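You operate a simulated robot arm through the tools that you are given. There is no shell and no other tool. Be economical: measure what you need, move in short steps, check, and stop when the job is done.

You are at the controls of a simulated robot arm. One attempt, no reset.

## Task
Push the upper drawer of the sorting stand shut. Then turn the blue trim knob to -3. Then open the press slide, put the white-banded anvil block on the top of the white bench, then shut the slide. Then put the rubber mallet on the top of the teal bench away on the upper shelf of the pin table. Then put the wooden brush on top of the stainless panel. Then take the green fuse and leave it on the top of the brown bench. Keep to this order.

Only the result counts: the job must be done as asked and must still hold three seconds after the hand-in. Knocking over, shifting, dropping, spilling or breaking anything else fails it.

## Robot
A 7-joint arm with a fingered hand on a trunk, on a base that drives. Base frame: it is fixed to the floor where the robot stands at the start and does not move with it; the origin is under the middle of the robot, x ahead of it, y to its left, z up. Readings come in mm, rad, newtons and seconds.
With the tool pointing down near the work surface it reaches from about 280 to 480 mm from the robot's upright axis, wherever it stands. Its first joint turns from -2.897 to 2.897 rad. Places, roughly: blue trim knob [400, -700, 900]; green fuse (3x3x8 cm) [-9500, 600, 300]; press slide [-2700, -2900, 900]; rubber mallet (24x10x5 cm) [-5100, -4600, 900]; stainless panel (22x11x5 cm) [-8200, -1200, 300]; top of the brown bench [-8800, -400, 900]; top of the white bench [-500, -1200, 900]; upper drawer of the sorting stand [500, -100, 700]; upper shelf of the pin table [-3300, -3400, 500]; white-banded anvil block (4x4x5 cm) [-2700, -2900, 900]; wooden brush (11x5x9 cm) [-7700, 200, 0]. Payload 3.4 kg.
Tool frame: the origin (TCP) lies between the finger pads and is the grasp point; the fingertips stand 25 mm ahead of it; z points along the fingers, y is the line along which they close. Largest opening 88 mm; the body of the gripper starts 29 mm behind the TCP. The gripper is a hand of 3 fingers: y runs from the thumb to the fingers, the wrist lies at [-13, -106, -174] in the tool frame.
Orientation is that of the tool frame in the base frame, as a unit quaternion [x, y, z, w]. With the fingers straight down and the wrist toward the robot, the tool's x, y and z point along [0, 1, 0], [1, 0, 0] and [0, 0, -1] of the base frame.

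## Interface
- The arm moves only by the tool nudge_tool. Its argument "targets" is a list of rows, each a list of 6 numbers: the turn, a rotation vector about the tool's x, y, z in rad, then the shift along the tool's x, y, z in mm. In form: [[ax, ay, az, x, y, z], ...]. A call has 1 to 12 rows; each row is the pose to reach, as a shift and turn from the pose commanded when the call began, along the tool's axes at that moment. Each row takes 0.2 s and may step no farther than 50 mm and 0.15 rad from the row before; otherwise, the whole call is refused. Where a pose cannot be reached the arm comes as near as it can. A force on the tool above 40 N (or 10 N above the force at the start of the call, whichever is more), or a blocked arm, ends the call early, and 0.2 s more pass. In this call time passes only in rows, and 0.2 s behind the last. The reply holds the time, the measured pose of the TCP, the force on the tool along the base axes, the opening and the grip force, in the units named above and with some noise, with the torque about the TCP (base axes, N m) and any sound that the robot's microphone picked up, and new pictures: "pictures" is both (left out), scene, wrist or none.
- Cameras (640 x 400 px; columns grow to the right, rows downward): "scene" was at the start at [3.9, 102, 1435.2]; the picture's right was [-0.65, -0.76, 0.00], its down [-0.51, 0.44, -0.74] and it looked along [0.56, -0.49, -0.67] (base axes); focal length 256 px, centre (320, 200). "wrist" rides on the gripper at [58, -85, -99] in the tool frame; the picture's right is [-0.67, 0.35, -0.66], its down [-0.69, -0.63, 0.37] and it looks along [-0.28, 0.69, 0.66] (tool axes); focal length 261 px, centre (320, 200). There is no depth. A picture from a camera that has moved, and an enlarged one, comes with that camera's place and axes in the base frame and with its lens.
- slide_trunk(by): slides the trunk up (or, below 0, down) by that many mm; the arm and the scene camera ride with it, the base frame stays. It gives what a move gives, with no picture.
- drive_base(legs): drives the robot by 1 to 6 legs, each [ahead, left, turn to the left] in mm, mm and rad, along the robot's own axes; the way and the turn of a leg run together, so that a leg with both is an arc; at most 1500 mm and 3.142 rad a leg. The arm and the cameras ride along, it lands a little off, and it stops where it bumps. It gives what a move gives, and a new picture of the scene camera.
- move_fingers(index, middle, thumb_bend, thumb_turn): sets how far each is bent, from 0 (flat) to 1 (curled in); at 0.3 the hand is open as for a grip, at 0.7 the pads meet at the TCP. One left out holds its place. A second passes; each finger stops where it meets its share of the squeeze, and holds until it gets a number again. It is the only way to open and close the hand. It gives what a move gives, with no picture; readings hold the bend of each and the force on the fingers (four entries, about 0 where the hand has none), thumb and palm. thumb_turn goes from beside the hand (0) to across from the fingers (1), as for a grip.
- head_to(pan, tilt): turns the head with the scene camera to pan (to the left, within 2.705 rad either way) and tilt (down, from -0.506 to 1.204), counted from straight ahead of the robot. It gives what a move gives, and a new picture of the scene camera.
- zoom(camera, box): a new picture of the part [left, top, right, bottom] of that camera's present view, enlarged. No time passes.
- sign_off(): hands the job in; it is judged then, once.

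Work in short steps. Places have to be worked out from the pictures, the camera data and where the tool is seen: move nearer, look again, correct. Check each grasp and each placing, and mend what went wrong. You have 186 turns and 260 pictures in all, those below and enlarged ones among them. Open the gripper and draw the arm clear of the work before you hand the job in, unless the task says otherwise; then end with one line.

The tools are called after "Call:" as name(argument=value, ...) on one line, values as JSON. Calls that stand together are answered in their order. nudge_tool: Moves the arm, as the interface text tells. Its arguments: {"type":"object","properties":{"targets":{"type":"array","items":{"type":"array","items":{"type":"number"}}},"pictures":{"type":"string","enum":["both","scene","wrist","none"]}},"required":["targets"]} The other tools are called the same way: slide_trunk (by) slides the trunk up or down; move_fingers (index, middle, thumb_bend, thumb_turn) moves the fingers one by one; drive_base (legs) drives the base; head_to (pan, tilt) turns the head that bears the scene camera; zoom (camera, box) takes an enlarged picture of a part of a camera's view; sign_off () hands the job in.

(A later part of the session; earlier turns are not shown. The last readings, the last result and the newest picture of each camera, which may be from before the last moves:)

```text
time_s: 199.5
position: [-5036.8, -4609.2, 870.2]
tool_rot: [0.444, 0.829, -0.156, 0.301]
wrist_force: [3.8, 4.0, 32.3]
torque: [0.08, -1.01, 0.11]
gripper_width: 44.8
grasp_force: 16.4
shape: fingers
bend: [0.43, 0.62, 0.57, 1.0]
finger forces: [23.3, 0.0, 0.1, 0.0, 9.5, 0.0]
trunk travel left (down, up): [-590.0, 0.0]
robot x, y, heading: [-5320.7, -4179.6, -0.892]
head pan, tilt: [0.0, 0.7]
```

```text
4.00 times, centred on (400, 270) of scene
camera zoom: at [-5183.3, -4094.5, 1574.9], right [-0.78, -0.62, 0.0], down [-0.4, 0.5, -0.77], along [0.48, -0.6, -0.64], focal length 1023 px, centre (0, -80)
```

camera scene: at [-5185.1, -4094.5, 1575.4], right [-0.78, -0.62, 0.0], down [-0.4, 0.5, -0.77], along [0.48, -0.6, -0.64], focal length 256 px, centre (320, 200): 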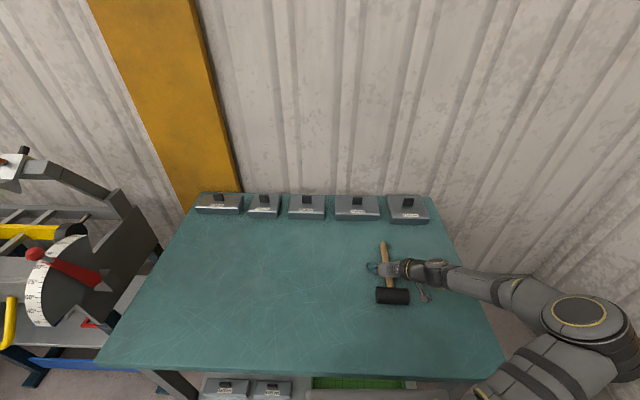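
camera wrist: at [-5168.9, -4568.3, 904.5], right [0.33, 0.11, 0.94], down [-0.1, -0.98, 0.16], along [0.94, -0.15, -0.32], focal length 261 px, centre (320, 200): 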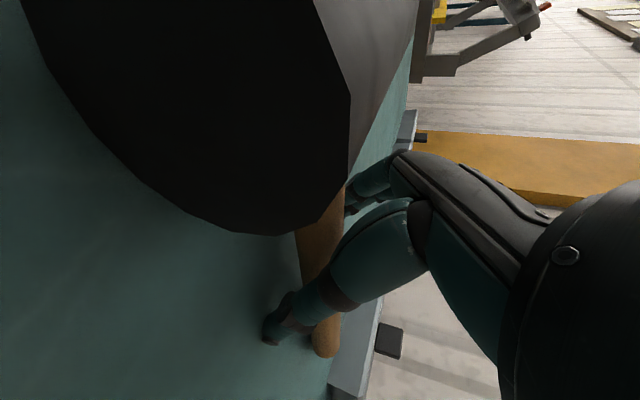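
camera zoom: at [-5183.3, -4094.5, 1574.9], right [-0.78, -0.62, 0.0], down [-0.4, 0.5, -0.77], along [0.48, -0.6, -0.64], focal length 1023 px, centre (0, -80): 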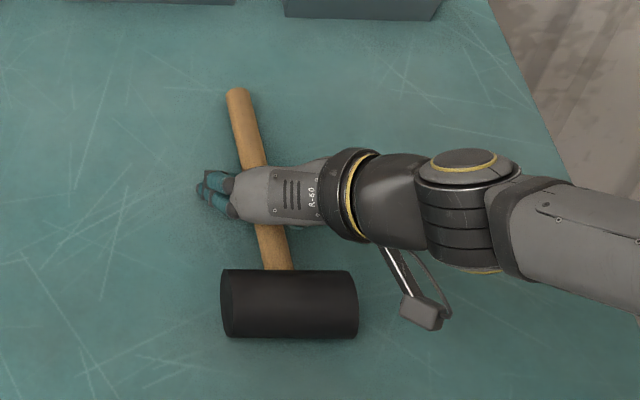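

Index is still bearing on the bench. I reopen a bit, raise 10 mm and close again.

Call:
move_fingers(index=0.42, middle=0.42, thumb_bend=0.42)

Call:
nudge_tool(targets=[[0, 0, 0, -6, 0, -8]], pictures="none")

Call:
move_fingers(index=0.68, middle=0.68, thumb_bend=0.65)

Call:
zoom(camera="scene", box=[340, 220, 460, 320])

Call:
zoom(camera="wrist", box=[160, 100, 480, 400])

```text
time_s: 200.5
position: [-5039.2, -4611.0, 870.0]
tool_rot: [0.445, 0.828, -0.159, 0.301]
wrist_force: [-5.2, 1.3, 26.6]
torque: [0.24, -0.89, 0.18]
gripper_width: 61.9
grasp_force: 13.0
shape: fingers
bend: [0.39, 0.42, 0.42, 1.0]
finger forces: [23.9, 0.0, 0.1, 0.1, 2.8, 0.0]
trunk travel left (down, up): [-590.0, 0.0]
robot x, y, heading: [-5322.0, -4175.6, -0.896]
head pan, tilt: [0.0, 0.7]
```

```text
time_s: 200.9
position: [-5038.2, -4611.1, 877.5]
tool_rot: [0.445, 0.829, -0.157, 0.299]
wrist_force: [0.5, 0.7, 0.1]
torque: [-0.03, 0.0, 0.02]
gripper_width: 58.9
grasp_force: 0.1
shape: fingers
bend: [0.42, 0.42, 0.42, 0.98]
finger forces: [0.1, 0.0, 0.1, 0.0, 0.1, 0.0]
trunk travel left (down, up): [-590.0, 0.0]
robot x, y, heading: [-5319.7, -4174.9, -0.898]
head pan, tilt: [0.0, 0.7]
```

```text
time_s: 201.9
position: [-5037.8, -4612.3, 878.2]
tool_rot: [0.445, 0.829, -0.158, 0.3]
wrist_force: [0.0, 0.3, -0.9]
torque: [0.01, 0.02, 0.05]
gripper_width: 12.7
grasp_force: 3.9
shape: fingers
bend: [0.66, 0.64, 0.61, 0.97]
finger forces: [1.3, 3.1, 0.0, 0.0, 3.9, 0.0]
trunk travel left (down, up): [-590.0, 0.0]
robot x, y, heading: [-5318.0, -4178.4, -0.903]
head pan, tilt: [0.0, 0.7]
```

```text
4.00 times, centred on (400, 270) of scene
camera zoom: at [-5181.8, -4098.1, 1574.8], right [-0.78, -0.62, 0.0], down [-0.4, 0.5, -0.76], along [0.48, -0.6, -0.64], focal length 1023 px, centre (0, -80)
```

zoom: 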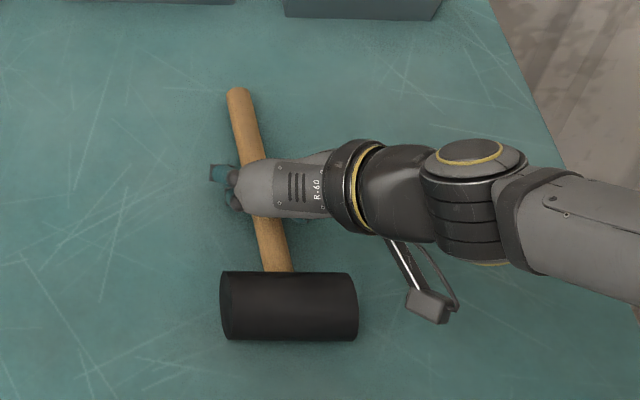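

```text
1.33 times, centred on (320, 250) of wrist
camera zoom: at [-5169.2, -4570.2, 918.0], right [0.34, 0.11, 0.93], down [-0.1, -0.98, 0.15], along [0.93, -0.15, -0.32], focal length 348 px, centre (320, 133)
```

zoom: 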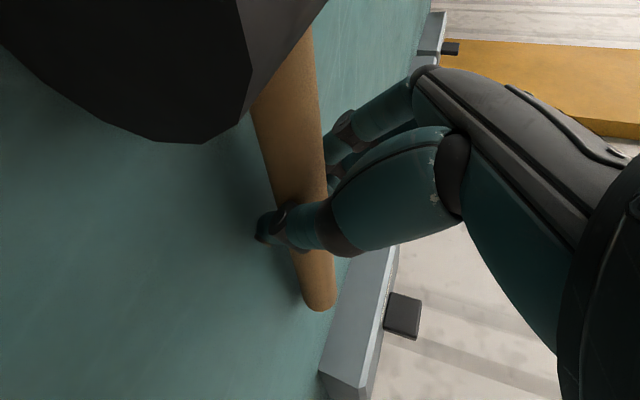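

Grip is on the top chord of the handle. I open slightly, lower 7 mm with fingers more bent, and close firmly.

Call:
move_fingers(index=0.53, middle=0.53, thumb_bend=0.5)

Call:
nudge_tool(targets=[[0, 0, 0, 3, 0, 4], [0, 0, 0, 6, 0, 7]], pictures="none")

Call:
move_fingers(index=0.85, middle=0.85, thumb_bend=0.8)

```text
time_s: 202.9
position: [-5038.1, -4613.0, 878.3]
tool_rot: [0.445, 0.829, -0.157, 0.3]
wrist_force: [0.1, 0.4, -0.1]
torque: [0.0, 0.0, -0.02]
gripper_width: 37.9
grasp_force: 0.1
shape: fingers
bend: [0.53, 0.53, 0.5, 0.97]
finger forces: [0.0, 0.0, 0.0, 0.0, 0.0, 0.0]
trunk travel left (down, up): [-590.0, 0.0]
robot x, y, heading: [-5326.0, -4172.9, -0.896]
head pan, tilt: [0.0, 0.7]
```

```text
time_s: 203.5
position: [-5039.0, -4610.9, 874.9]
tool_rot: [0.444, 0.828, -0.158, 0.303]
wrist_force: [-5.5, 3.8, 33.3]
torque: [0.1, -0.76, 0.1]
gripper_width: 37.2
grasp_force: 16.6
shape: fingers
bend: [0.54, 0.53, 0.5, 0.98]
finger forces: [29.9, 0.0, 0.1, 0.1, 3.3, 0.0]
trunk travel left (down, up): [-590.0, 0.0]
robot x, y, heading: [-5319.7, -4177.6, -0.898]
head pan, tilt: [0.0, 0.7]
```

```text
time_s: 204.5
position: [-5036.5, -4609.4, 873.5]
tool_rot: [0.442, 0.829, -0.158, 0.303]
wrist_force: [8.6, 6.7, 42.2]
torque: [0.1, -1.15, 0.41]
gripper_width: 19.9
grasp_force: 36.3
shape: fingers
bend: [0.55, 0.63, 0.68, 0.99]
finger forces: [36.2, 14.7, 0.0, 0.1, 20.7, 0.1]
trunk travel left (down, up): [-590.0, 0.0]
robot x, y, heading: [-5317.3, -4175.0, -0.899]
head pan, tilt: [0.0, 0.7]
```

Middle finger and thumb hold the handle (20 mm), index still presses the bench. I lift 12 mm so the index can close, then check.

Call:
nudge_tool(targets=[[0, 0, 0, -4, 0, -5], [0, 0, 0, -8, 0, -10], [0, 0, 0, -13, 0, -16]], pictures="wrist")

Call:
move_fingers(index=0.9, middle=0.9, thumb_bend=0.85)

Call:
zoom(camera="scene", box=[340, 220, 460, 320])

```text
time_s: 205.3
position: [-5038.1, -4611.6, 889.3]
tool_rot: [0.445, 0.829, -0.157, 0.299]
wrist_force: [-0.6, -0.9, -0.6]
torque: [-0.1, 0.08, 0.13]
gripper_width: 1.4
grasp_force: 15.3
shape: fingers
bend: [0.71, 0.74, 0.7, 0.96]
finger forces: [4.1, 12.3, 0.0, 0.0, 13.5, 0.0]
trunk travel left (down, up): [-590.0, 0.0]
robot x, y, heading: [-5323.4, -4175.9, -0.899]
head pan, tilt: [0.0, 0.7]
camera wrist: at [-5168.9, -4569.4, 928.3], right [0.34, 0.11, 0.93], down [-0.1, -0.98, 0.15], along [0.93, -0.15, -0.32], focal length 261 px, centre (320, 200)
```

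wrist: 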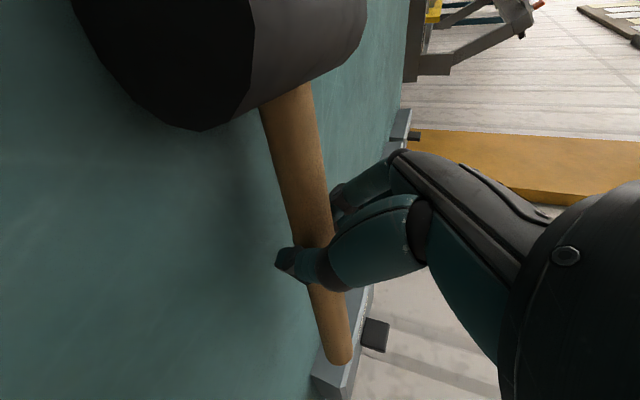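

```text
time_s: 206.3
position: [-5037.4, -4611.0, 889.0]
tool_rot: [0.445, 0.829, -0.158, 0.3]
wrist_force: [-0.8, -2.4, 0.6]
torque: [-0.03, 0.09, 0.14]
gripper_width: 0.0
grasp_force: 21.8
shape: fingers
bend: [0.79, 0.8, 0.75, 0.95]
finger forces: [12.3, 15.5, 0.0, 0.0, 15.9, 0.1]
trunk travel left (down, up): [-590.0, 0.0]
robot x, y, heading: [-5325.6, -4177.6, -0.897]
head pan, tilt: [0.0, 0.7]
```

```text
4.00 times, centred on (400, 270) of scene
camera zoom: at [-5181.7, -4098.4, 1574.8], right [-0.78, -0.62, 0.0], down [-0.4, 0.5, -0.76], along [0.48, -0.6, -0.64], focal length 1023 px, centre (0, -80)
```

zoom: 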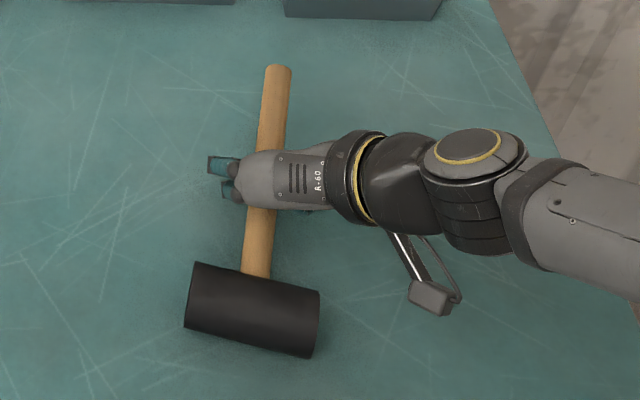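

The handle has slid up into the curled fingers (caged against the palm), handle end raised ~13°. I test by raising 40 mm and watching.

Call:
nudge_tool(targets=[[0, 0, 0, -12, 0, -15], [0, 0, 0, -25, 0, -31]], pictures="wrist")

Call:
zoom(camera="scene", box=[340, 200, 460, 320])

```text
time_s: 206.9
position: [-5038.2, -4610.7, 929.6]
tool_rot: [0.444, 0.83, -0.157, 0.299]
wrist_force: [-0.8, -0.3, -1.3]
torque: [-0.08, 0.05, 0.04]
gripper_width: 0.0
grasp_force: 19.4
shape: fingers
bend: [0.8, 0.82, 0.77, 0.92]
finger forces: [12.0, 10.0, 0.0, 0.0, 16.3, 0.0]
trunk travel left (down, up): [-590.0, 0.0]
robot x, y, heading: [-5325.1, -4173.5, -0.899]
head pan, tilt: [0.0, 0.7]
camera wrist: at [-5169.3, -4569.3, 968.5], right [0.34, 0.11, 0.93], down [-0.1, -0.98, 0.15], along [0.93, -0.15, -0.32], focal length 261 px, centre (320, 200)
```

wrist: 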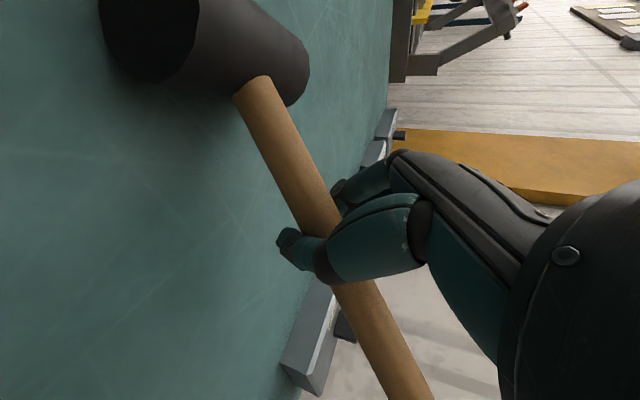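

```text
3.33 times, centred on (400, 260) of scene
camera zoom: at [-5181.8, -4097.9, 1574.8], right [-0.78, -0.62, 0.0], down [-0.4, 0.5, -0.77], along [0.48, -0.6, -0.64], focal length 853 px, centre (53, 0)
```

zoom: 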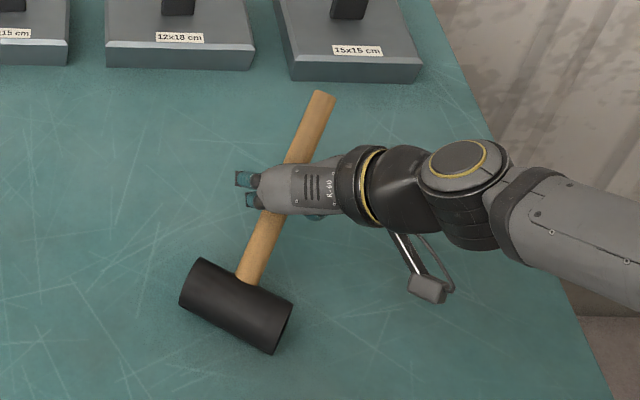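

The handle is firmly caged, head still resting. I tighten fully and continue lifting 60 mm to get the head off the bench.

Call:
move_fingers(index=1.0, middle=1.0, thumb_bend=0.95)

Call:
nudge_tool(targets=[[0, 0, 0, -12, 0, -15], [0, 0, 0, -25, 0, -31], [0, 0, 0, -38, 0, -46]], pictures="wrist")

Call:
zoom(camera="scene", box=[340, 200, 460, 320])

```text
time_s: 207.9
position: [-5038.9, -4611.4, 929.8]
tool_rot: [0.445, 0.829, -0.157, 0.299]
wrist_force: [-1.4, -0.6, 0.1]
torque: [0.08, 0.06, 0.1]
gripper_width: 13.1
grasp_force: 9.4
shape: fingers
bend: [0.9, 0.99, 0.91, 0.9]
finger forces: [0.0, 9.7, 0.0, 0.0, 9.2, 0.0]
trunk travel left (down, up): [-590.0, 0.0]
robot x, y, heading: [-5324.2, -4175.3, -0.897]
head pan, tilt: [0.0, 0.7]
```

```text
time_s: 208.7
position: [-5037.8, -4611.1, 988.7]
tool_rot: [0.445, 0.829, -0.158, 0.301]
wrist_force: [-0.3, 0.6, -2.5]
torque: [-0.14, -0.04, -0.01]
gripper_width: 13.3
grasp_force: 9.8
shape: fingers
bend: [0.9, 0.99, 0.91, 0.9]
finger forces: [0.1, 9.4, 0.0, 0.0, 6.8, 4.0]
trunk travel left (down, up): [-590.0, 0.0]
robot x, y, heading: [-5324.1, -4174.6, -0.894]
head pan, tilt: [0.0, 0.7]
camera wrist: at [-5169.3, -4569.1, 1027.7], right [0.34, 0.11, 0.93], down [-0.1, -0.98, 0.15], along [0.93, -0.15, -0.32], focal length 261 px, centre (320, 200)
```

wrist: 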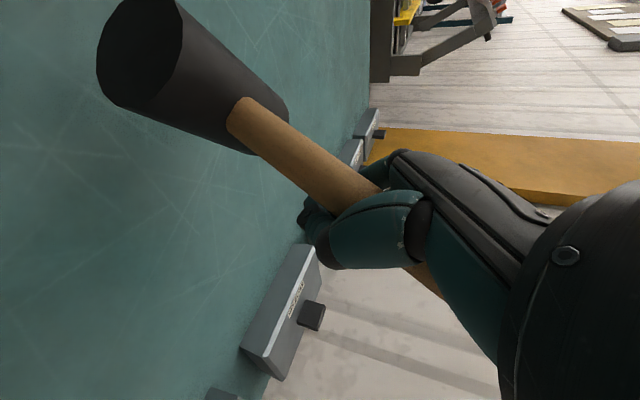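

```text
3.33 times, centred on (400, 260) of scene
camera zoom: at [-5181.6, -4098.1, 1574.8], right [-0.78, -0.62, 0.0], down [-0.4, 0.5, -0.76], along [0.48, -0.6, -0.64], focal length 853 px, centre (53, 0)
```

zoom: 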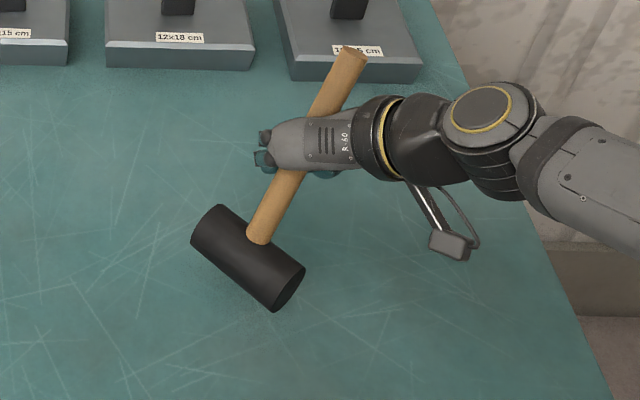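

Palm contact now registers; I lift another 80 mm to confirm the mallet is in hand.

Call:
nudge_tool(targets=[[0, 0, 0, -12, 0, -15], [0, 0, 0, -25, 0, -31], [0, 0, 0, -38, 0, -46], [0, 0, 0, -50, 0, -62]], pictures="both")

Call:
zoom(camera="scene", box=[320, 180, 480, 310])

```text
time_s: 209.7
position: [-5039.0, -4610.4, 1066.9]
tool_rot: [0.444, 0.83, -0.157, 0.3]
wrist_force: [-0.2, -0.5, -3.2]
torque: [-0.15, 0.01, 0.0]
gripper_width: 13.4
grasp_force: 10.4
shape: fingers
bend: [0.9, 0.99, 0.91, 0.9]
finger forces: [0.0, 9.2, 0.0, 0.0, 6.5, 4.3]
trunk travel left (down, up): [-590.0, 0.0]
robot x, y, heading: [-5323.1, -4175.9, -0.894]
head pan, tilt: [0.0, 0.7]
camera scene: at [-5181.7, -4098.1, 1574.8], right [-0.78, -0.62, 0.0], down [-0.4, 0.5, -0.76], along [0.48, -0.6, -0.64], focal length 256 px, centre (320, 200)
camera wrist: at [-5170.6, -4568.0, 1106.9], right [0.34, 0.11, 0.93], down [-0.1, -0.98, 0.15], along [0.93, -0.15, -0.32], focal length 261 px, centre (320, 200)
```

scene: 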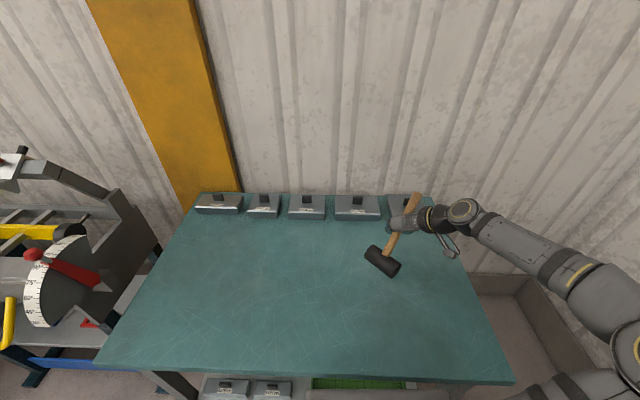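
wrist: 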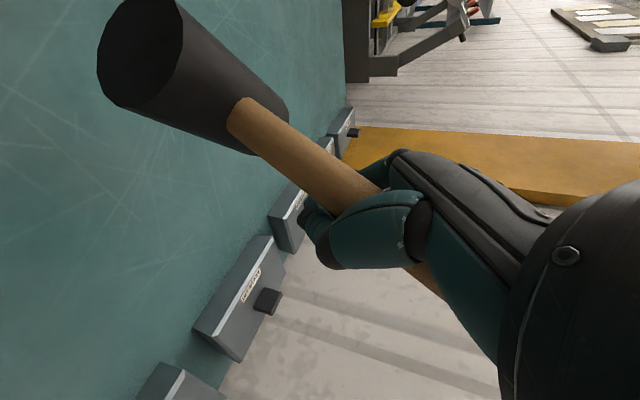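

```text
3.08 times, centred on (400, 245) of scene
camera zoom: at [-5181.7, -4098.1, 1574.8], right [-0.78, -0.62, 0.0], down [-0.4, 0.5, -0.76], along [0.48, -0.6, -0.64], focal length 787 px, centre (74, 62)
```

zoom: 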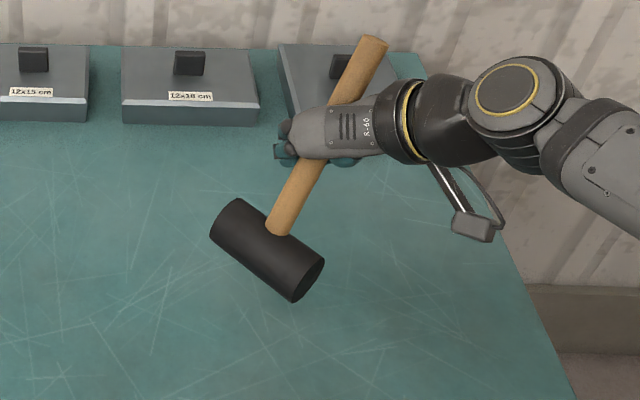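

The mallet is securely caged in the hand (≈3 N, unchanged pose). I back away from the bench, level the tool and yaw it back to neutral so the mallet lies crosswise, head left.

Call:
drive_base(legs=[[-300, 0, 0]])

Call:
nudge_tool(targets=[[0, 0.14, 0, 0, 0, 0], [0, 0.28, 0, 0, 0, 0], [0, 0.42, 0, 0, 0, 0], [0, 0.56, 0, 0, 0, 0], [0, 0.68, 0, 0, 0, 0]], pictures="none")

Call:
nudge_tool(targets=[[0, 0, 0.14, 10, 0, 0], [0, 0, 0.28, 20, 0, 0], [0, 0, 0.42, 30, 0, 0], [0, 0, 0.56, 40, 0, 0], [0, 0, 0.7, 50, 0, 0], [0, 0, 0.84, 60, 0, 0], [0, 0, 0.98, 70, 0, 0], [0, 0, 1.12, 80, 0, 0], [0, 0, 1.26, 90, 0, 0], [0, 0, 1.4, 100, 0, 0], [0, 0, 1.52, 105, 0, 0]], pictures="both")

```text
time_s: 211.7
position: [-5230.5, -4376.0, 1069.4]
tool_rot: [0.447, 0.828, -0.159, 0.299]
wrist_force: [0.3, -0.8, -2.3]
torque: [-0.14, -0.04, -0.01]
gripper_width: 13.3
grasp_force: 9.8
shape: fingers
bend: [0.9, 0.99, 0.92, 0.9]
finger forces: [0.0, 9.0, 0.0, 0.0, 6.3, 4.4]
trunk travel left (down, up): [-590.0, 0.0]
robot x, y, heading: [-5509.7, -3941.7, -0.906]
head pan, tilt: [0.0, 0.7]
camera scene: at [-5368.2, -3863.1, 1574.8], right [-0.79, -0.62, 0.0], down [-0.4, 0.51, -0.77], along [0.47, -0.6, -0.64], focal length 256 px, centre (320, 200)
```

scene: 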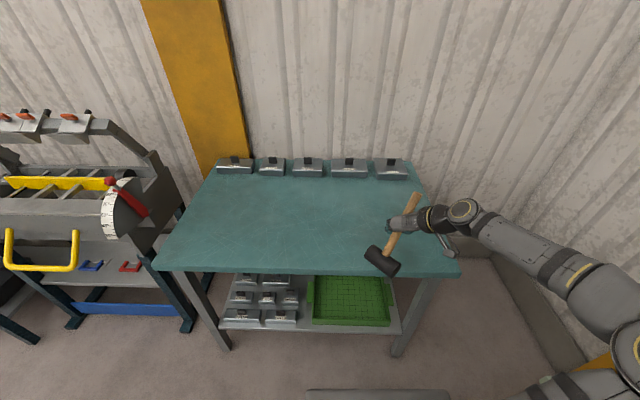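

```text
time_s: 212.9
position: [-5229.7, -4377.7, 1066.9]
tool_rot: [0.476, 0.88, 0.001, 0.006]
wrist_force: [0.8, -0.2, -2.6]
torque: [-0.21, -0.05, 0.05]
gripper_width: 13.2
grasp_force: 11.4
shape: fingers
bend: [0.9, 0.98, 0.92, 0.9]
finger forces: [0.1, 11.6, 0.0, 0.0, 3.5, 6.5]
trunk travel left (down, up): [-590.0, 0.0]
robot x, y, heading: [-5507.2, -3940.8, -0.909]
head pan, tilt: [0.0, 0.7]
```

```text
time_s: 215.3
position: [-5286.9, -4288.7, 1067.3]
tool_rot: [0.951, 0.31, 0.004, 0.005]
wrist_force: [-0.1, 0.0, -2.3]
torque: [0.0, 0.19, 0.0]
gripper_width: 13.6
grasp_force: 10.5
shape: fingers
bend: [0.9, 0.98, 0.92, 0.9]
finger forces: [0.1, 11.0, 0.0, 0.0, 2.9, 7.0]
trunk travel left (down, up): [-590.0, 0.0]
robot x, y, heading: [-5508.1, -3941.0, -0.905]
head pan, tilt: [0.0, 0.7]
camera scene: at [-5367.6, -3863.5, 1574.8], right [-0.79, -0.62, 0.0], down [-0.4, 0.51, -0.76], along [0.47, -0.6, -0.64], focal length 256 px, centre (320, 200)
camera wrist: at [-5291.3, -4186.0, 1165.9], right [-0.34, -0.67, 0.66], down [-0.92, 0.1, -0.38], along [0.19, -0.73, -0.65], focal length 261 px, centre (320, 200)
```

scene: 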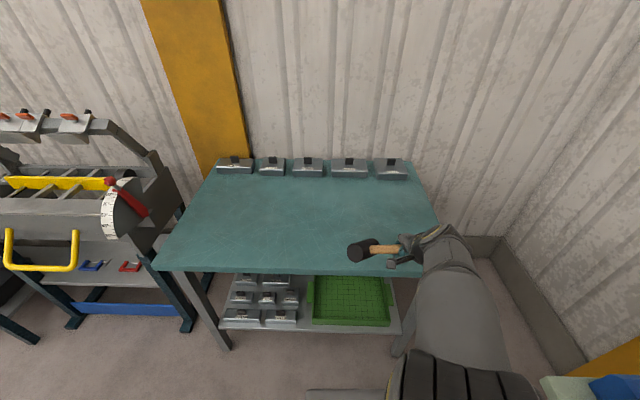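
wrist: 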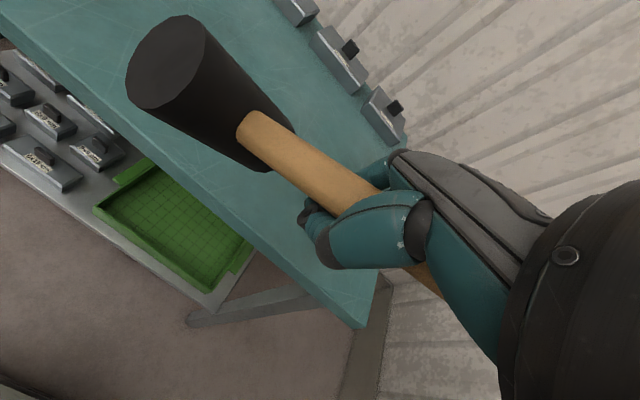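

Held well. I drive left ~2.06 m to the pin table and look at its shelves.

Call:
drive_base(legs=[[0, 1100, -0.02], [0, 960, 0]])

Call:
head_to(pan=0.0, tilt=0.8)

```text
time_s: 225.6
position: [-3658.4, -3028.7, 1066.8]
tool_rot: [0.95, 0.311, 0.004, 0.003]
wrist_force: [-0.4, 0.5, -3.3]
torque: [-0.04, 0.2, 0.0]
gripper_width: 13.5
grasp_force: 9.8
shape: fingers
bend: [0.9, 0.98, 0.92, 0.9]
finger forces: [0.1, 10.8, 0.0, 0.0, 2.4, 7.0]
trunk travel left (down, up): [-590.0, 0.0]
robot x, y, heading: [-3882.2, -2676.7, -0.905]
head pan, tilt: [0.0, 0.7]
camera scene: at [-3738.6, -2602.7, 1574.7], right [-0.79, -0.62, 0.0], down [-0.4, 0.51, -0.76], along [0.47, -0.6, -0.64], focal length 256 px, centre (320, 200)
```

scene: 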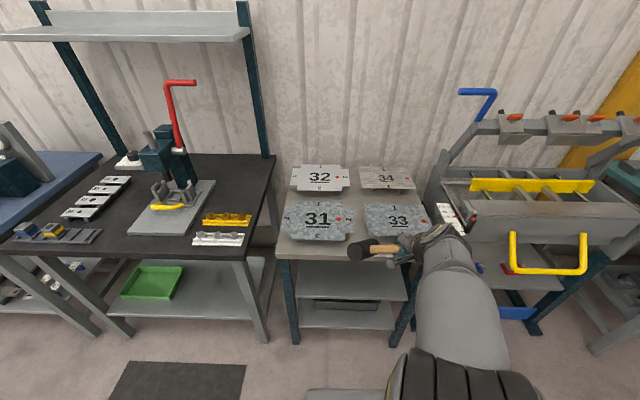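

```text
time_s: 226.2
position: [-3658.6, -3028.0, 1067.9]
tool_rot: [0.951, 0.31, 0.004, 0.005]
wrist_force: [0.3, -0.3, -3.0]
torque: [-0.01, 0.2, -0.03]
gripper_width: 13.4
grasp_force: 10.0
shape: fingers
bend: [0.9, 0.98, 0.92, 0.9]
finger forces: [0.0, 10.6, 0.0, 0.1, 2.4, 7.0]
trunk travel left (down, up): [-590.0, 0.0]
robot x, y, heading: [-3880.0, -2681.8, -0.904]
head pan, tilt: [0.0, 0.799]
camera scene: at [-3741.5, -2599.5, 1566.6], right [-0.79, -0.62, 0.0], down [-0.44, 0.56, -0.7], along [0.43, -0.55, -0.72], focal length 256 px, centre (320, 200)
```

scene: 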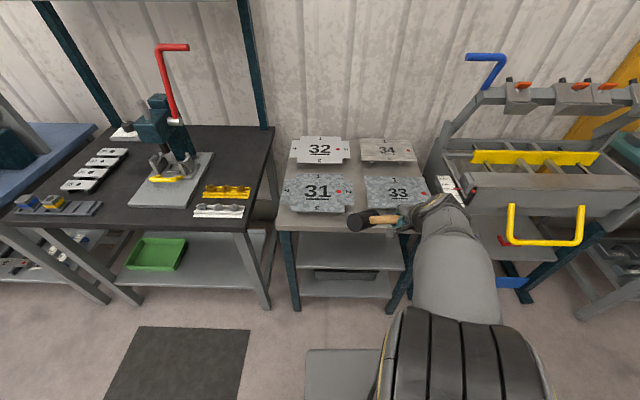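

Shelf front ≈ a 361, z≈500; table centre s ≈ −4618. I shift left 120 mm, tilt the hand 40° forward, and lower the trunk in front of the table.

Call:
drive_base(legs=[[0, 120, -0.02]])

Call:
nudge_tool(targets=[[-0.14, 0, 0, 0, 0, 0], [-0.28, 0, 0, 0, 0, 0], [-0.42, 0, 0, 0, 0, 0], [-0.56, 0, 0, 0, 0, 0], [-0.7, 0, 0, 0, 0, 0]], pictures="none")

Call:
slide_trunk(by=-400)

Call:
slide_trunk(by=-100)

Call:
head_to(pan=0.0, tilt=0.55)

Call:
nudge_tool(targets=[[0, 0, 0, 0, 0, 0]], pictures="wrist")

```text
time_s: 227.5
position: [-3569.8, -2958.2, 1067.6]
tool_rot: [0.953, 0.301, 0.003, 0.004]
wrist_force: [0.3, 0.7, -2.7]
torque: [-0.04, 0.2, 0.03]
gripper_width: 13.7
grasp_force: 9.0
shape: fingers
bend: [0.9, 0.98, 0.92, 0.9]
finger forces: [0.0, 10.2, 0.0, 0.1, 2.3, 7.1]
trunk travel left (down, up): [-590.0, 0.0]
robot x, y, heading: [-3784.1, -2606.3, -0.925]
head pan, tilt: [0.0, 0.799]
camera scene: at [-3643.2, -2528.1, 1566.4], right [-0.8, -0.6, 0.0], down [-0.43, 0.57, -0.7], along [0.42, -0.56, -0.72], focal length 256 px, centre (320, 200)
```

scene: 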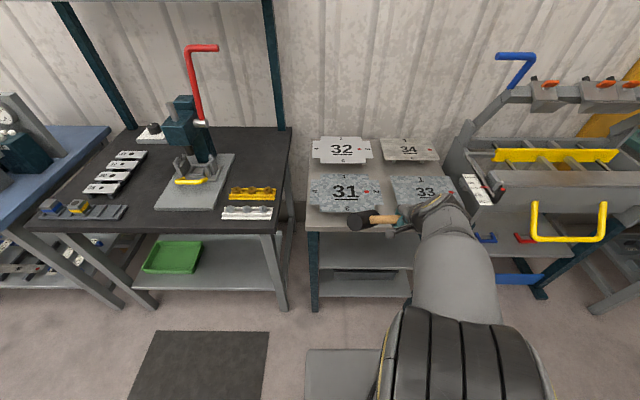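

```text
time_s: 228.7
position: [-3554.7, -3028.0, 1081.2]
tool_rot: [0.894, 0.281, 0.108, 0.331]
wrist_force: [0.1, -0.4, -2.5]
torque: [-0.06, 0.2, 0.01]
gripper_width: 13.6
grasp_force: 11.7
shape: fingers
bend: [0.9, 0.98, 0.92, 0.9]
finger forces: [0.1, 9.1, 0.0, 0.0, 5.7, 7.8]
out of reach, approached as far as the arm can: row 2, 3, 4, 5
trunk travel left (down, up): [-590.0, 0.0]
robot x, y, heading: [-3784.3, -2604.8, -0.921]
head pan, tilt: [0.0, 0.799]
```

```text
time_s: 232.5
position: [-3555.2, -3026.9, 680.0]
tool_rot: [0.894, 0.281, 0.107, 0.331]
wrist_force: [0.1, 0.0, -3.5]
torque: [-0.05, 0.17, 0.01]
gripper_width: 13.7
grasp_force: 11.6
shape: fingers
bend: [0.9, 0.98, 0.92, 0.9]
finger forces: [0.0, 9.4, 0.0, 0.0, 5.8, 8.1]
trunk travel left (down, up): [-190.0, 400.0]
robot x, y, heading: [-3783.9, -2601.7, -0.923]
head pan, tilt: [0.0, 0.799]
```

```text
time_s: 233.8
position: [-3554.2, -3026.0, 580.8]
tool_rot: [0.894, 0.282, 0.107, 0.33]
wrist_force: [-0.1, -0.3, -2.8]
torque: [-0.06, 0.16, 0.01]
gripper_width: 13.5
grasp_force: 12.0
shape: fingers
bend: [0.9, 0.98, 0.92, 0.9]
finger forces: [0.0, 9.4, 0.1, 0.0, 5.9, 8.2]
trunk travel left (down, up): [-90.0, 500.0]
robot x, y, heading: [-3784.6, -2606.6, -0.93]
head pan, tilt: [0.0, 0.799]
```

```text
time_s: 234.6
position: [-3553.1, -3027.0, 579.3]
tool_rot: [0.895, 0.281, 0.107, 0.33]
wrist_force: [0.2, 0.0, -3.5]
torque: [-0.09, 0.16, 0.01]
gripper_width: 13.4
grasp_force: 11.4
shape: fingers
bend: [0.9, 0.98, 0.92, 0.9]
finger forces: [0.0, 9.4, 0.1, 0.0, 5.9, 8.2]
trunk travel left (down, up): [-90.0, 500.0]
robot x, y, heading: [-3784.7, -2608.3, -0.925]
head pan, tilt: [0.0, 0.55]
camera scene: at [-3638.9, -2536.2, 1087.9], right [-0.8, -0.6, 0.0], down [-0.31, 0.42, -0.85], along [0.51, -0.68, -0.52], focal length 256 px, centre (320, 200)
```

scene: 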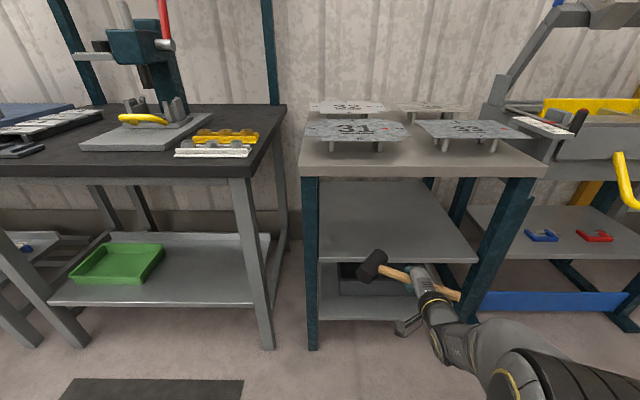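

```text
time_s: 235.0
position: [-3555.2, -3026.5, 580.7]
tool_rot: [0.895, 0.281, 0.107, 0.331]
wrist_force: [-0.9, 0.3, -3.0]
torque: [-0.04, 0.2, -0.01]
gripper_width: 13.4
grasp_force: 11.6
shape: fingers
bend: [0.9, 0.98, 0.92, 0.9]
finger forces: [0.0, 9.4, 0.0, 0.0, 6.0, 8.1]
trunk travel left (down, up): [-90.0, 500.0]
robot x, y, heading: [-3786.0, -2606.0, -0.922]
head pan, tilt: [0.0, 0.55]
camera wrist: at [-3580.9, -2888.0, 600.8], right [-0.64, -0.25, 0.72], down [-0.7, -0.2, -0.69], along [0.32, -0.95, -0.05], focal length 261 px, centre (320, 200)
```

wrist: 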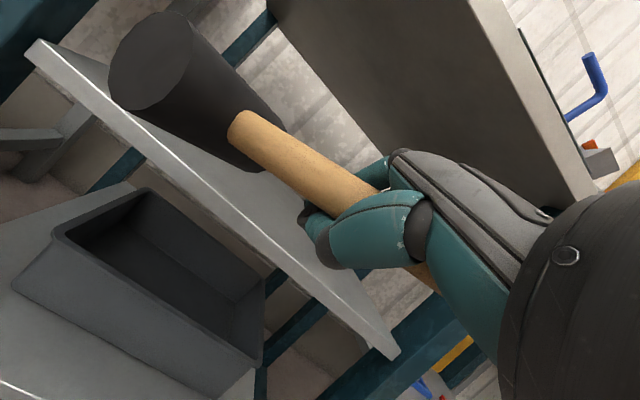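

The shelf is empty and the mallet, centred laterally, hovers ~60 mm above its level just outside. I drive straight in 225 mm.

Call:
drive_base(legs=[[225, 0, 0]])

Call:
nudge_tool(targets=[[0, 0, 0, 0, 0, 0]], pictures="wrist")

```text
time_s: 236.7
position: [-3417.0, -3203.7, 580.3]
tool_rot: [0.894, 0.283, 0.108, 0.33]
wrist_force: [0.0, -0.3, -2.5]
torque: [-0.03, 0.17, 0.01]
gripper_width: 13.4
grasp_force: 11.7
shape: fingers
bend: [0.9, 0.98, 0.92, 0.9]
finger forces: [0.0, 9.5, 0.0, 0.0, 6.4, 8.3]
trunk travel left (down, up): [-90.0, 500.0]
robot x, y, heading: [-3647.6, -2784.2, -0.921]
head pan, tilt: [0.0, 0.55]
camera scene: at [-3504.3, -2714.2, 1087.9], right [-0.8, -0.6, 0.0], down [-0.32, 0.42, -0.85], along [0.51, -0.68, -0.52], focal length 256 px, centre (320, 200)
```

scene: 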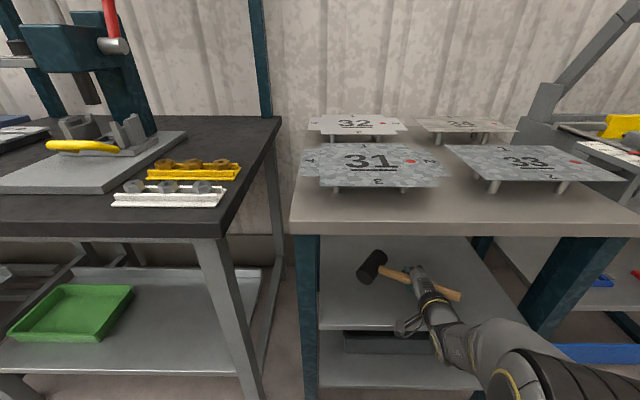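

```text
time_s: 237.1
position: [-3418.8, -3204.1, 581.4]
tool_rot: [0.894, 0.283, 0.108, 0.33]
wrist_force: [0.6, 0.8, -2.1]
torque: [-0.1, 0.21, 0.0]
gripper_width: 13.9
grasp_force: 12.0
shape: fingers
bend: [0.9, 0.98, 0.92, 0.9]
finger forces: [0.0, 9.4, 0.1, 0.0, 6.3, 8.3]
trunk travel left (down, up): [-90.0, 500.0]
robot x, y, heading: [-3650.3, -2785.0, -0.921]
head pan, tilt: [0.0, 0.55]
camera wrist: at [-3445.3, -3065.7, 600.6], right [-0.64, -0.26, 0.72], down [-0.7, -0.2, -0.69], along [0.32, -0.95, -0.05], focal length 261 px, centre (320, 200)
```

wrist: 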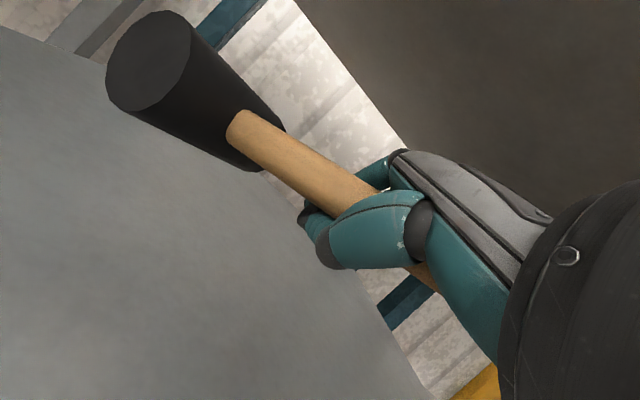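

The mallet is well inside over the shelf. I lower in small steps until touch.

Call:
nudge_tool(targets=[[0, 0, 0, 0, -9.8, 11.4], [0, 0, 0, 0, -19.5, 22.7], [0, 0, 0, 0, -26, 30.3], [0, 0, 0, 0, -32.5, 37.9], [0, 0, 0, 0, -39, 45.5]], pictures="both")

```text
time_s: 238.3
position: [-3416.7, -3203.4, 523.0]
tool_rot: [0.894, 0.283, 0.108, 0.331]
wrist_force: [-1.0, -0.2, 1.3]
torque: [0.06, -0.06, 0.06]
gripper_width: 13.8
grasp_force: 6.1
shape: fingers
bend: [0.91, 0.99, 0.92, 0.9]
finger forces: [0.0, 6.3, 0.0, 0.0, 2.5, 3.1]
trunk travel left (down, up): [-90.0, 500.0]
robot x, y, heading: [-3648.0, -2783.7, -0.919]
head pan, tilt: [0.0, 0.55]
camera scene: at [-3504.6, -2714.0, 1088.0], right [-0.8, -0.6, 0.0], down [-0.32, 0.42, -0.85], along [0.52, -0.68, -0.52], focal length 256 px, centre (320, 200)
camera wrist: at [-3445.0, -3065.4, 542.8], right [-0.64, -0.25, 0.72], down [-0.69, -0.2, -0.69], along [0.32, -0.95, -0.05], focal length 261 px, centre (320, 200)
```

scene: 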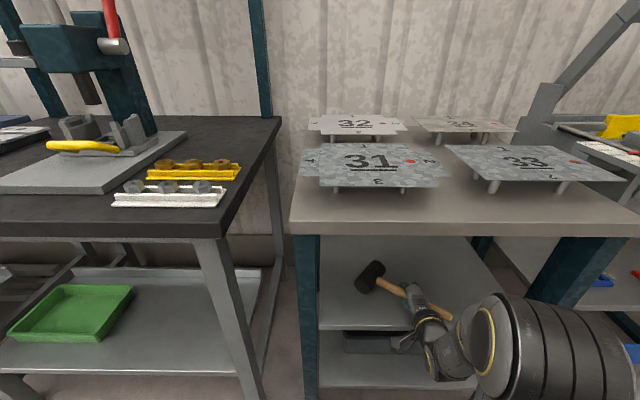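
wrist: 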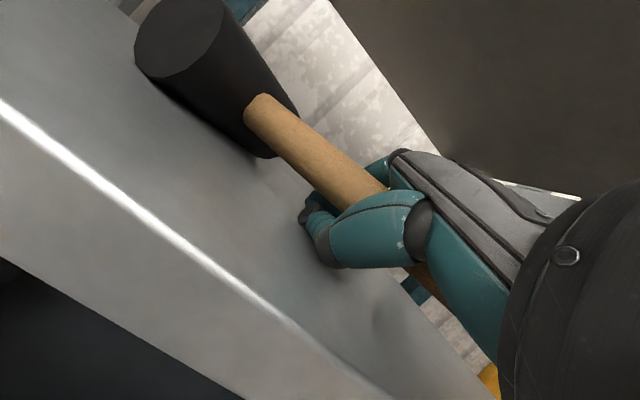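

Head touches down (weight relieved). I open the fingers first, thumb partially.

Call:
move_fingers(index=0.5, middle=0.5, thumb_bend=0.75)

Call:
nudge_tool(targets=[[0, 0, 0, 0, 0, 0]], pictures="both")

```text
time_s: 239.3
position: [-3419.4, -3203.1, 525.4]
tool_rot: [0.893, 0.281, 0.108, 0.334]
wrist_force: [-9.4, 6.7, 37.9]
torque: [0.43, -0.22, 0.11]
gripper_width: 8.9
grasp_force: 36.2
shape: fingers
bend: [0.88, 0.5, 0.82, 0.91]
finger forces: [37.4, 0.0, 0.1, 0.0, 34.6, 0.0]
trunk travel left (down, up): [-90.0, 500.0]
robot x, y, heading: [-3649.7, -2784.8, -0.921]
head pan, tilt: [0.0, 0.55]
```

```text
time_s: 239.7
position: [-3417.8, -3203.1, 525.1]
tool_rot: [0.893, 0.283, 0.108, 0.334]
wrist_force: [-8.6, 5.3, 38.5]
torque: [0.34, -0.19, 0.11]
gripper_width: 8.6
grasp_force: 37.0
shape: fingers
bend: [0.88, 0.5, 0.82, 0.91]
finger forces: [37.9, 0.0, 0.0, 0.0, 35.0, 0.0]
trunk travel left (down, up): [-90.0, 500.0]
robot x, y, heading: [-3650.8, -2782.3, -0.925]
head pan, tilt: [0.0, 0.55]
camera scene: at [-3506.3, -2711.6, 1088.1], right [-0.8, -0.6, 0.0], down [-0.31, 0.41, -0.85], along [0.52, -0.68, -0.52], focal length 256 px, centre (320, 200)
camera wrist: at [-3445.9, -3064.6, 544.3], right [-0.65, -0.25, 0.72], down [-0.69, -0.2, -0.69], along [0.32, -0.95, -0.04], focal length 261 px, centre (320, 200)
```

scene: 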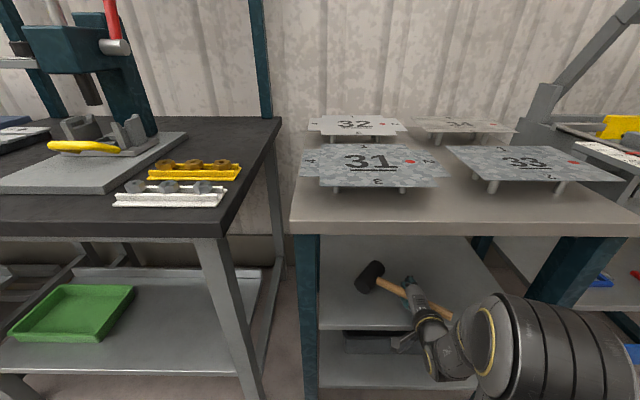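
wrist: 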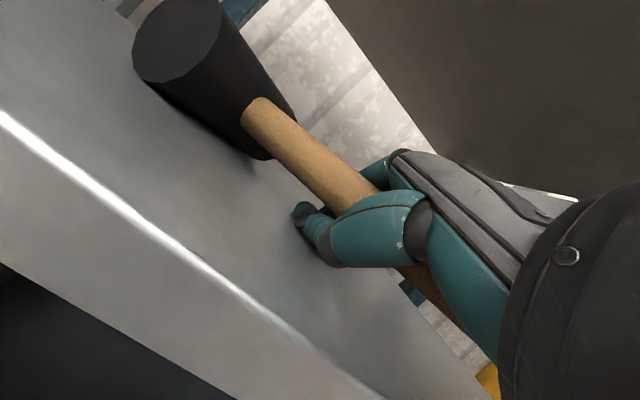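

Thumb/index press on the shelf; I raise 15 mm so they can open.

Call:
nudge_tool(targets=[[0, 0, 0, 0, 6.5, -7.6], [0, 0, 0, 0, 13, -15.2]], pictures="none")

Call:
move_fingers(index=0.5, middle=0.5, thumb_bend=0.65)

Call:
nudge_tool(targets=[[0, 0, 0, 0, 0, 0]], pictures="both")

```text
time_s: 240.3
position: [-3417.5, -3204.1, 540.0]
tool_rot: [0.895, 0.284, 0.105, 0.328]
wrist_force: [-0.1, 0.1, -0.7]
torque: [-0.04, -0.02, -0.03]
gripper_width: 12.1
grasp_force: 0.3
shape: fingers
bend: [0.5, 0.5, 0.75, 0.97]
finger forces: [0.0, 0.0, 0.0, 0.0, 0.9, 0.0]
trunk travel left (down, up): [-90.0, 500.0]
robot x, y, heading: [-3650.7, -2786.8, -0.919]
head pan, tilt: [0.0, 0.55]
```

```text
time_s: 241.3
position: [-3417.9, -3204.7, 541.6]
tool_rot: [0.894, 0.283, 0.108, 0.33]
wrist_force: [2.6, -0.3, 5.7]
torque: [-0.07, -0.13, -0.03]
gripper_width: 15.6
grasp_force: 3.8
shape: fingers
bend: [0.5, 0.5, 0.73, 0.97]
finger forces: [0.0, 0.0, 0.0, 0.0, 6.6, 0.0]
trunk travel left (down, up): [-90.0, 500.0]
robot x, y, heading: [-3649.0, -2780.6, -0.92]
head pan, tilt: [0.0, 0.55]
```

```text
time_s: 241.7
position: [-3417.2, -3204.8, 543.2]
tool_rot: [0.894, 0.283, 0.107, 0.331]
wrist_force: [2.0, -1.0, 5.1]
torque: [-0.1, -0.18, -0.02]
gripper_width: 16.0
grasp_force: 3.5
shape: fingers
bend: [0.5, 0.5, 0.73, 0.97]
finger forces: [0.0, 0.0, 0.1, 0.0, 6.6, 0.0]
trunk travel left (down, up): [-90.0, 500.0]
robot x, y, heading: [-3650.3, -2782.8, -0.915]
head pan, tilt: [0.0, 0.55]
camera scene: at [-3504.5, -2713.8, 1087.9], right [-0.8, -0.6, 0.0], down [-0.32, 0.42, -0.85], along [0.52, -0.68, -0.52], focal length 256 px, centre (320, 200)
camera wrist: at [-3444.4, -3066.5, 561.9], right [-0.64, -0.26, 0.72], down [-0.69, -0.2, -0.69], along [0.32, -0.95, -0.05], focal length 261 px, centre (320, 200)
```

scene: 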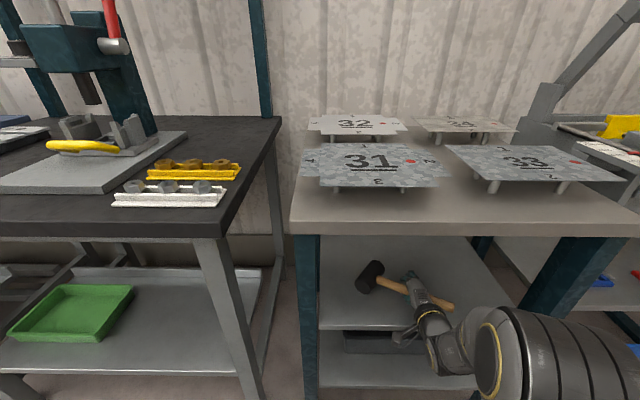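
wrist: 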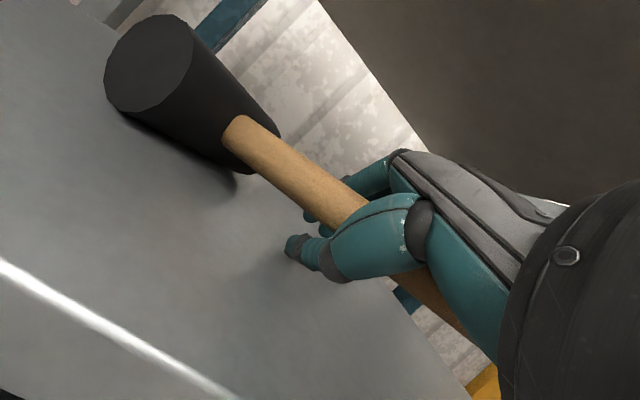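

The head rests on the shelf. I alternate: raise 12 mm, open the thumb more.

Call:
nudge_tool(targets=[[0, 0, 0, 0, 8, -9.5]], pictures="none")

Call:
move_fingers(index=0.4, middle=0.4, thumb_bend=0.5)

Call:
nudge_tool(targets=[[0, 0, 0, 0, 0, 0]], pictures="both")

```text
time_s: 242.1
position: [-3417.0, -3204.8, 553.5]
tool_rot: [0.894, 0.283, 0.108, 0.33]
wrist_force: [-0.1, 0.8, -0.6]
torque: [0.01, -0.01, -0.02]
gripper_width: 25.2
grasp_force: 0.7
shape: fingers
bend: [0.5, 0.5, 0.65, 0.97]
finger forces: [0.0, 0.0, 0.1, 0.0, 0.7, 0.0]
trunk travel left (down, up): [-90.0, 500.0]
robot x, y, heading: [-3649.2, -2786.6, -0.926]
head pan, tilt: [0.0, 0.55]
```

```text
time_s: 243.1
position: [-3416.5, -3204.6, 554.4]
tool_rot: [0.894, 0.282, 0.108, 0.331]
wrist_force: [0.8, 1.1, 10.3]
torque: [0.02, -0.11, 0.01]
gripper_width: 40.8
grasp_force: 5.6
shape: fingers
bend: [0.4, 0.4, 0.59, 0.97]
finger forces: [0.1, 0.1, 0.0, 0.0, 11.4, 0.0]
trunk travel left (down, up): [-90.0, 500.0]
robot x, y, heading: [-3649.3, -2784.5, -0.916]
head pan, tilt: [0.0, 0.55]
```

```text
time_s: 243.5
position: [-3416.0, -3205.1, 553.9]
tool_rot: [0.894, 0.283, 0.108, 0.331]
wrist_force: [0.5, 0.3, 10.2]
torque: [0.04, -0.07, 0.03]
gripper_width: 40.2
grasp_force: 5.6
shape: fingers
bend: [0.4, 0.4, 0.6, 0.97]
finger forces: [0.0, 0.1, 0.1, 0.1, 11.8, 0.1]
trunk travel left (down, up): [-90.0, 500.0]
robot x, y, heading: [-3649.0, -2783.2, -0.919]
head pan, tilt: [0.0, 0.55]
camera scene: at [-3504.8, -2713.4, 1088.0], right [-0.8, -0.6, 0.0], down [-0.32, 0.42, -0.85], along [0.52, -0.68, -0.52], focal length 256 px, centre (320, 200)
camera wrist: at [-3444.1, -3066.6, 574.2], right [-0.64, -0.25, 0.72], down [-0.69, -0.2, -0.69], along [0.32, -0.95, -0.05], focal length 261 px, centre (320, 200)
```

scene: 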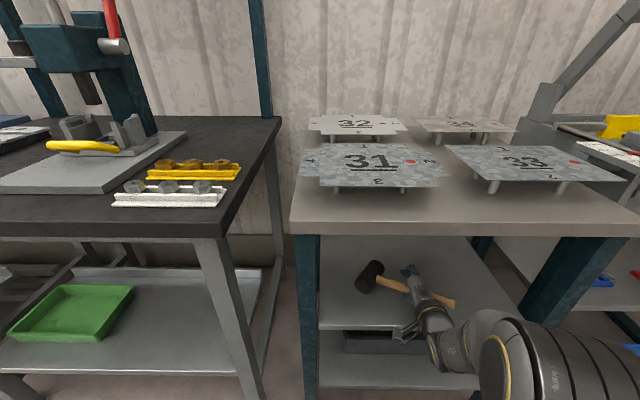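
wrist: 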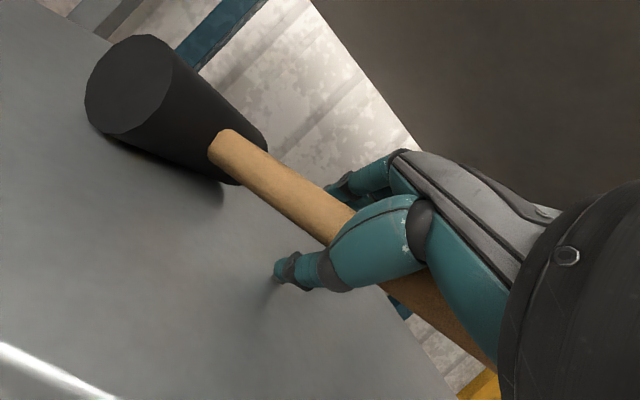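

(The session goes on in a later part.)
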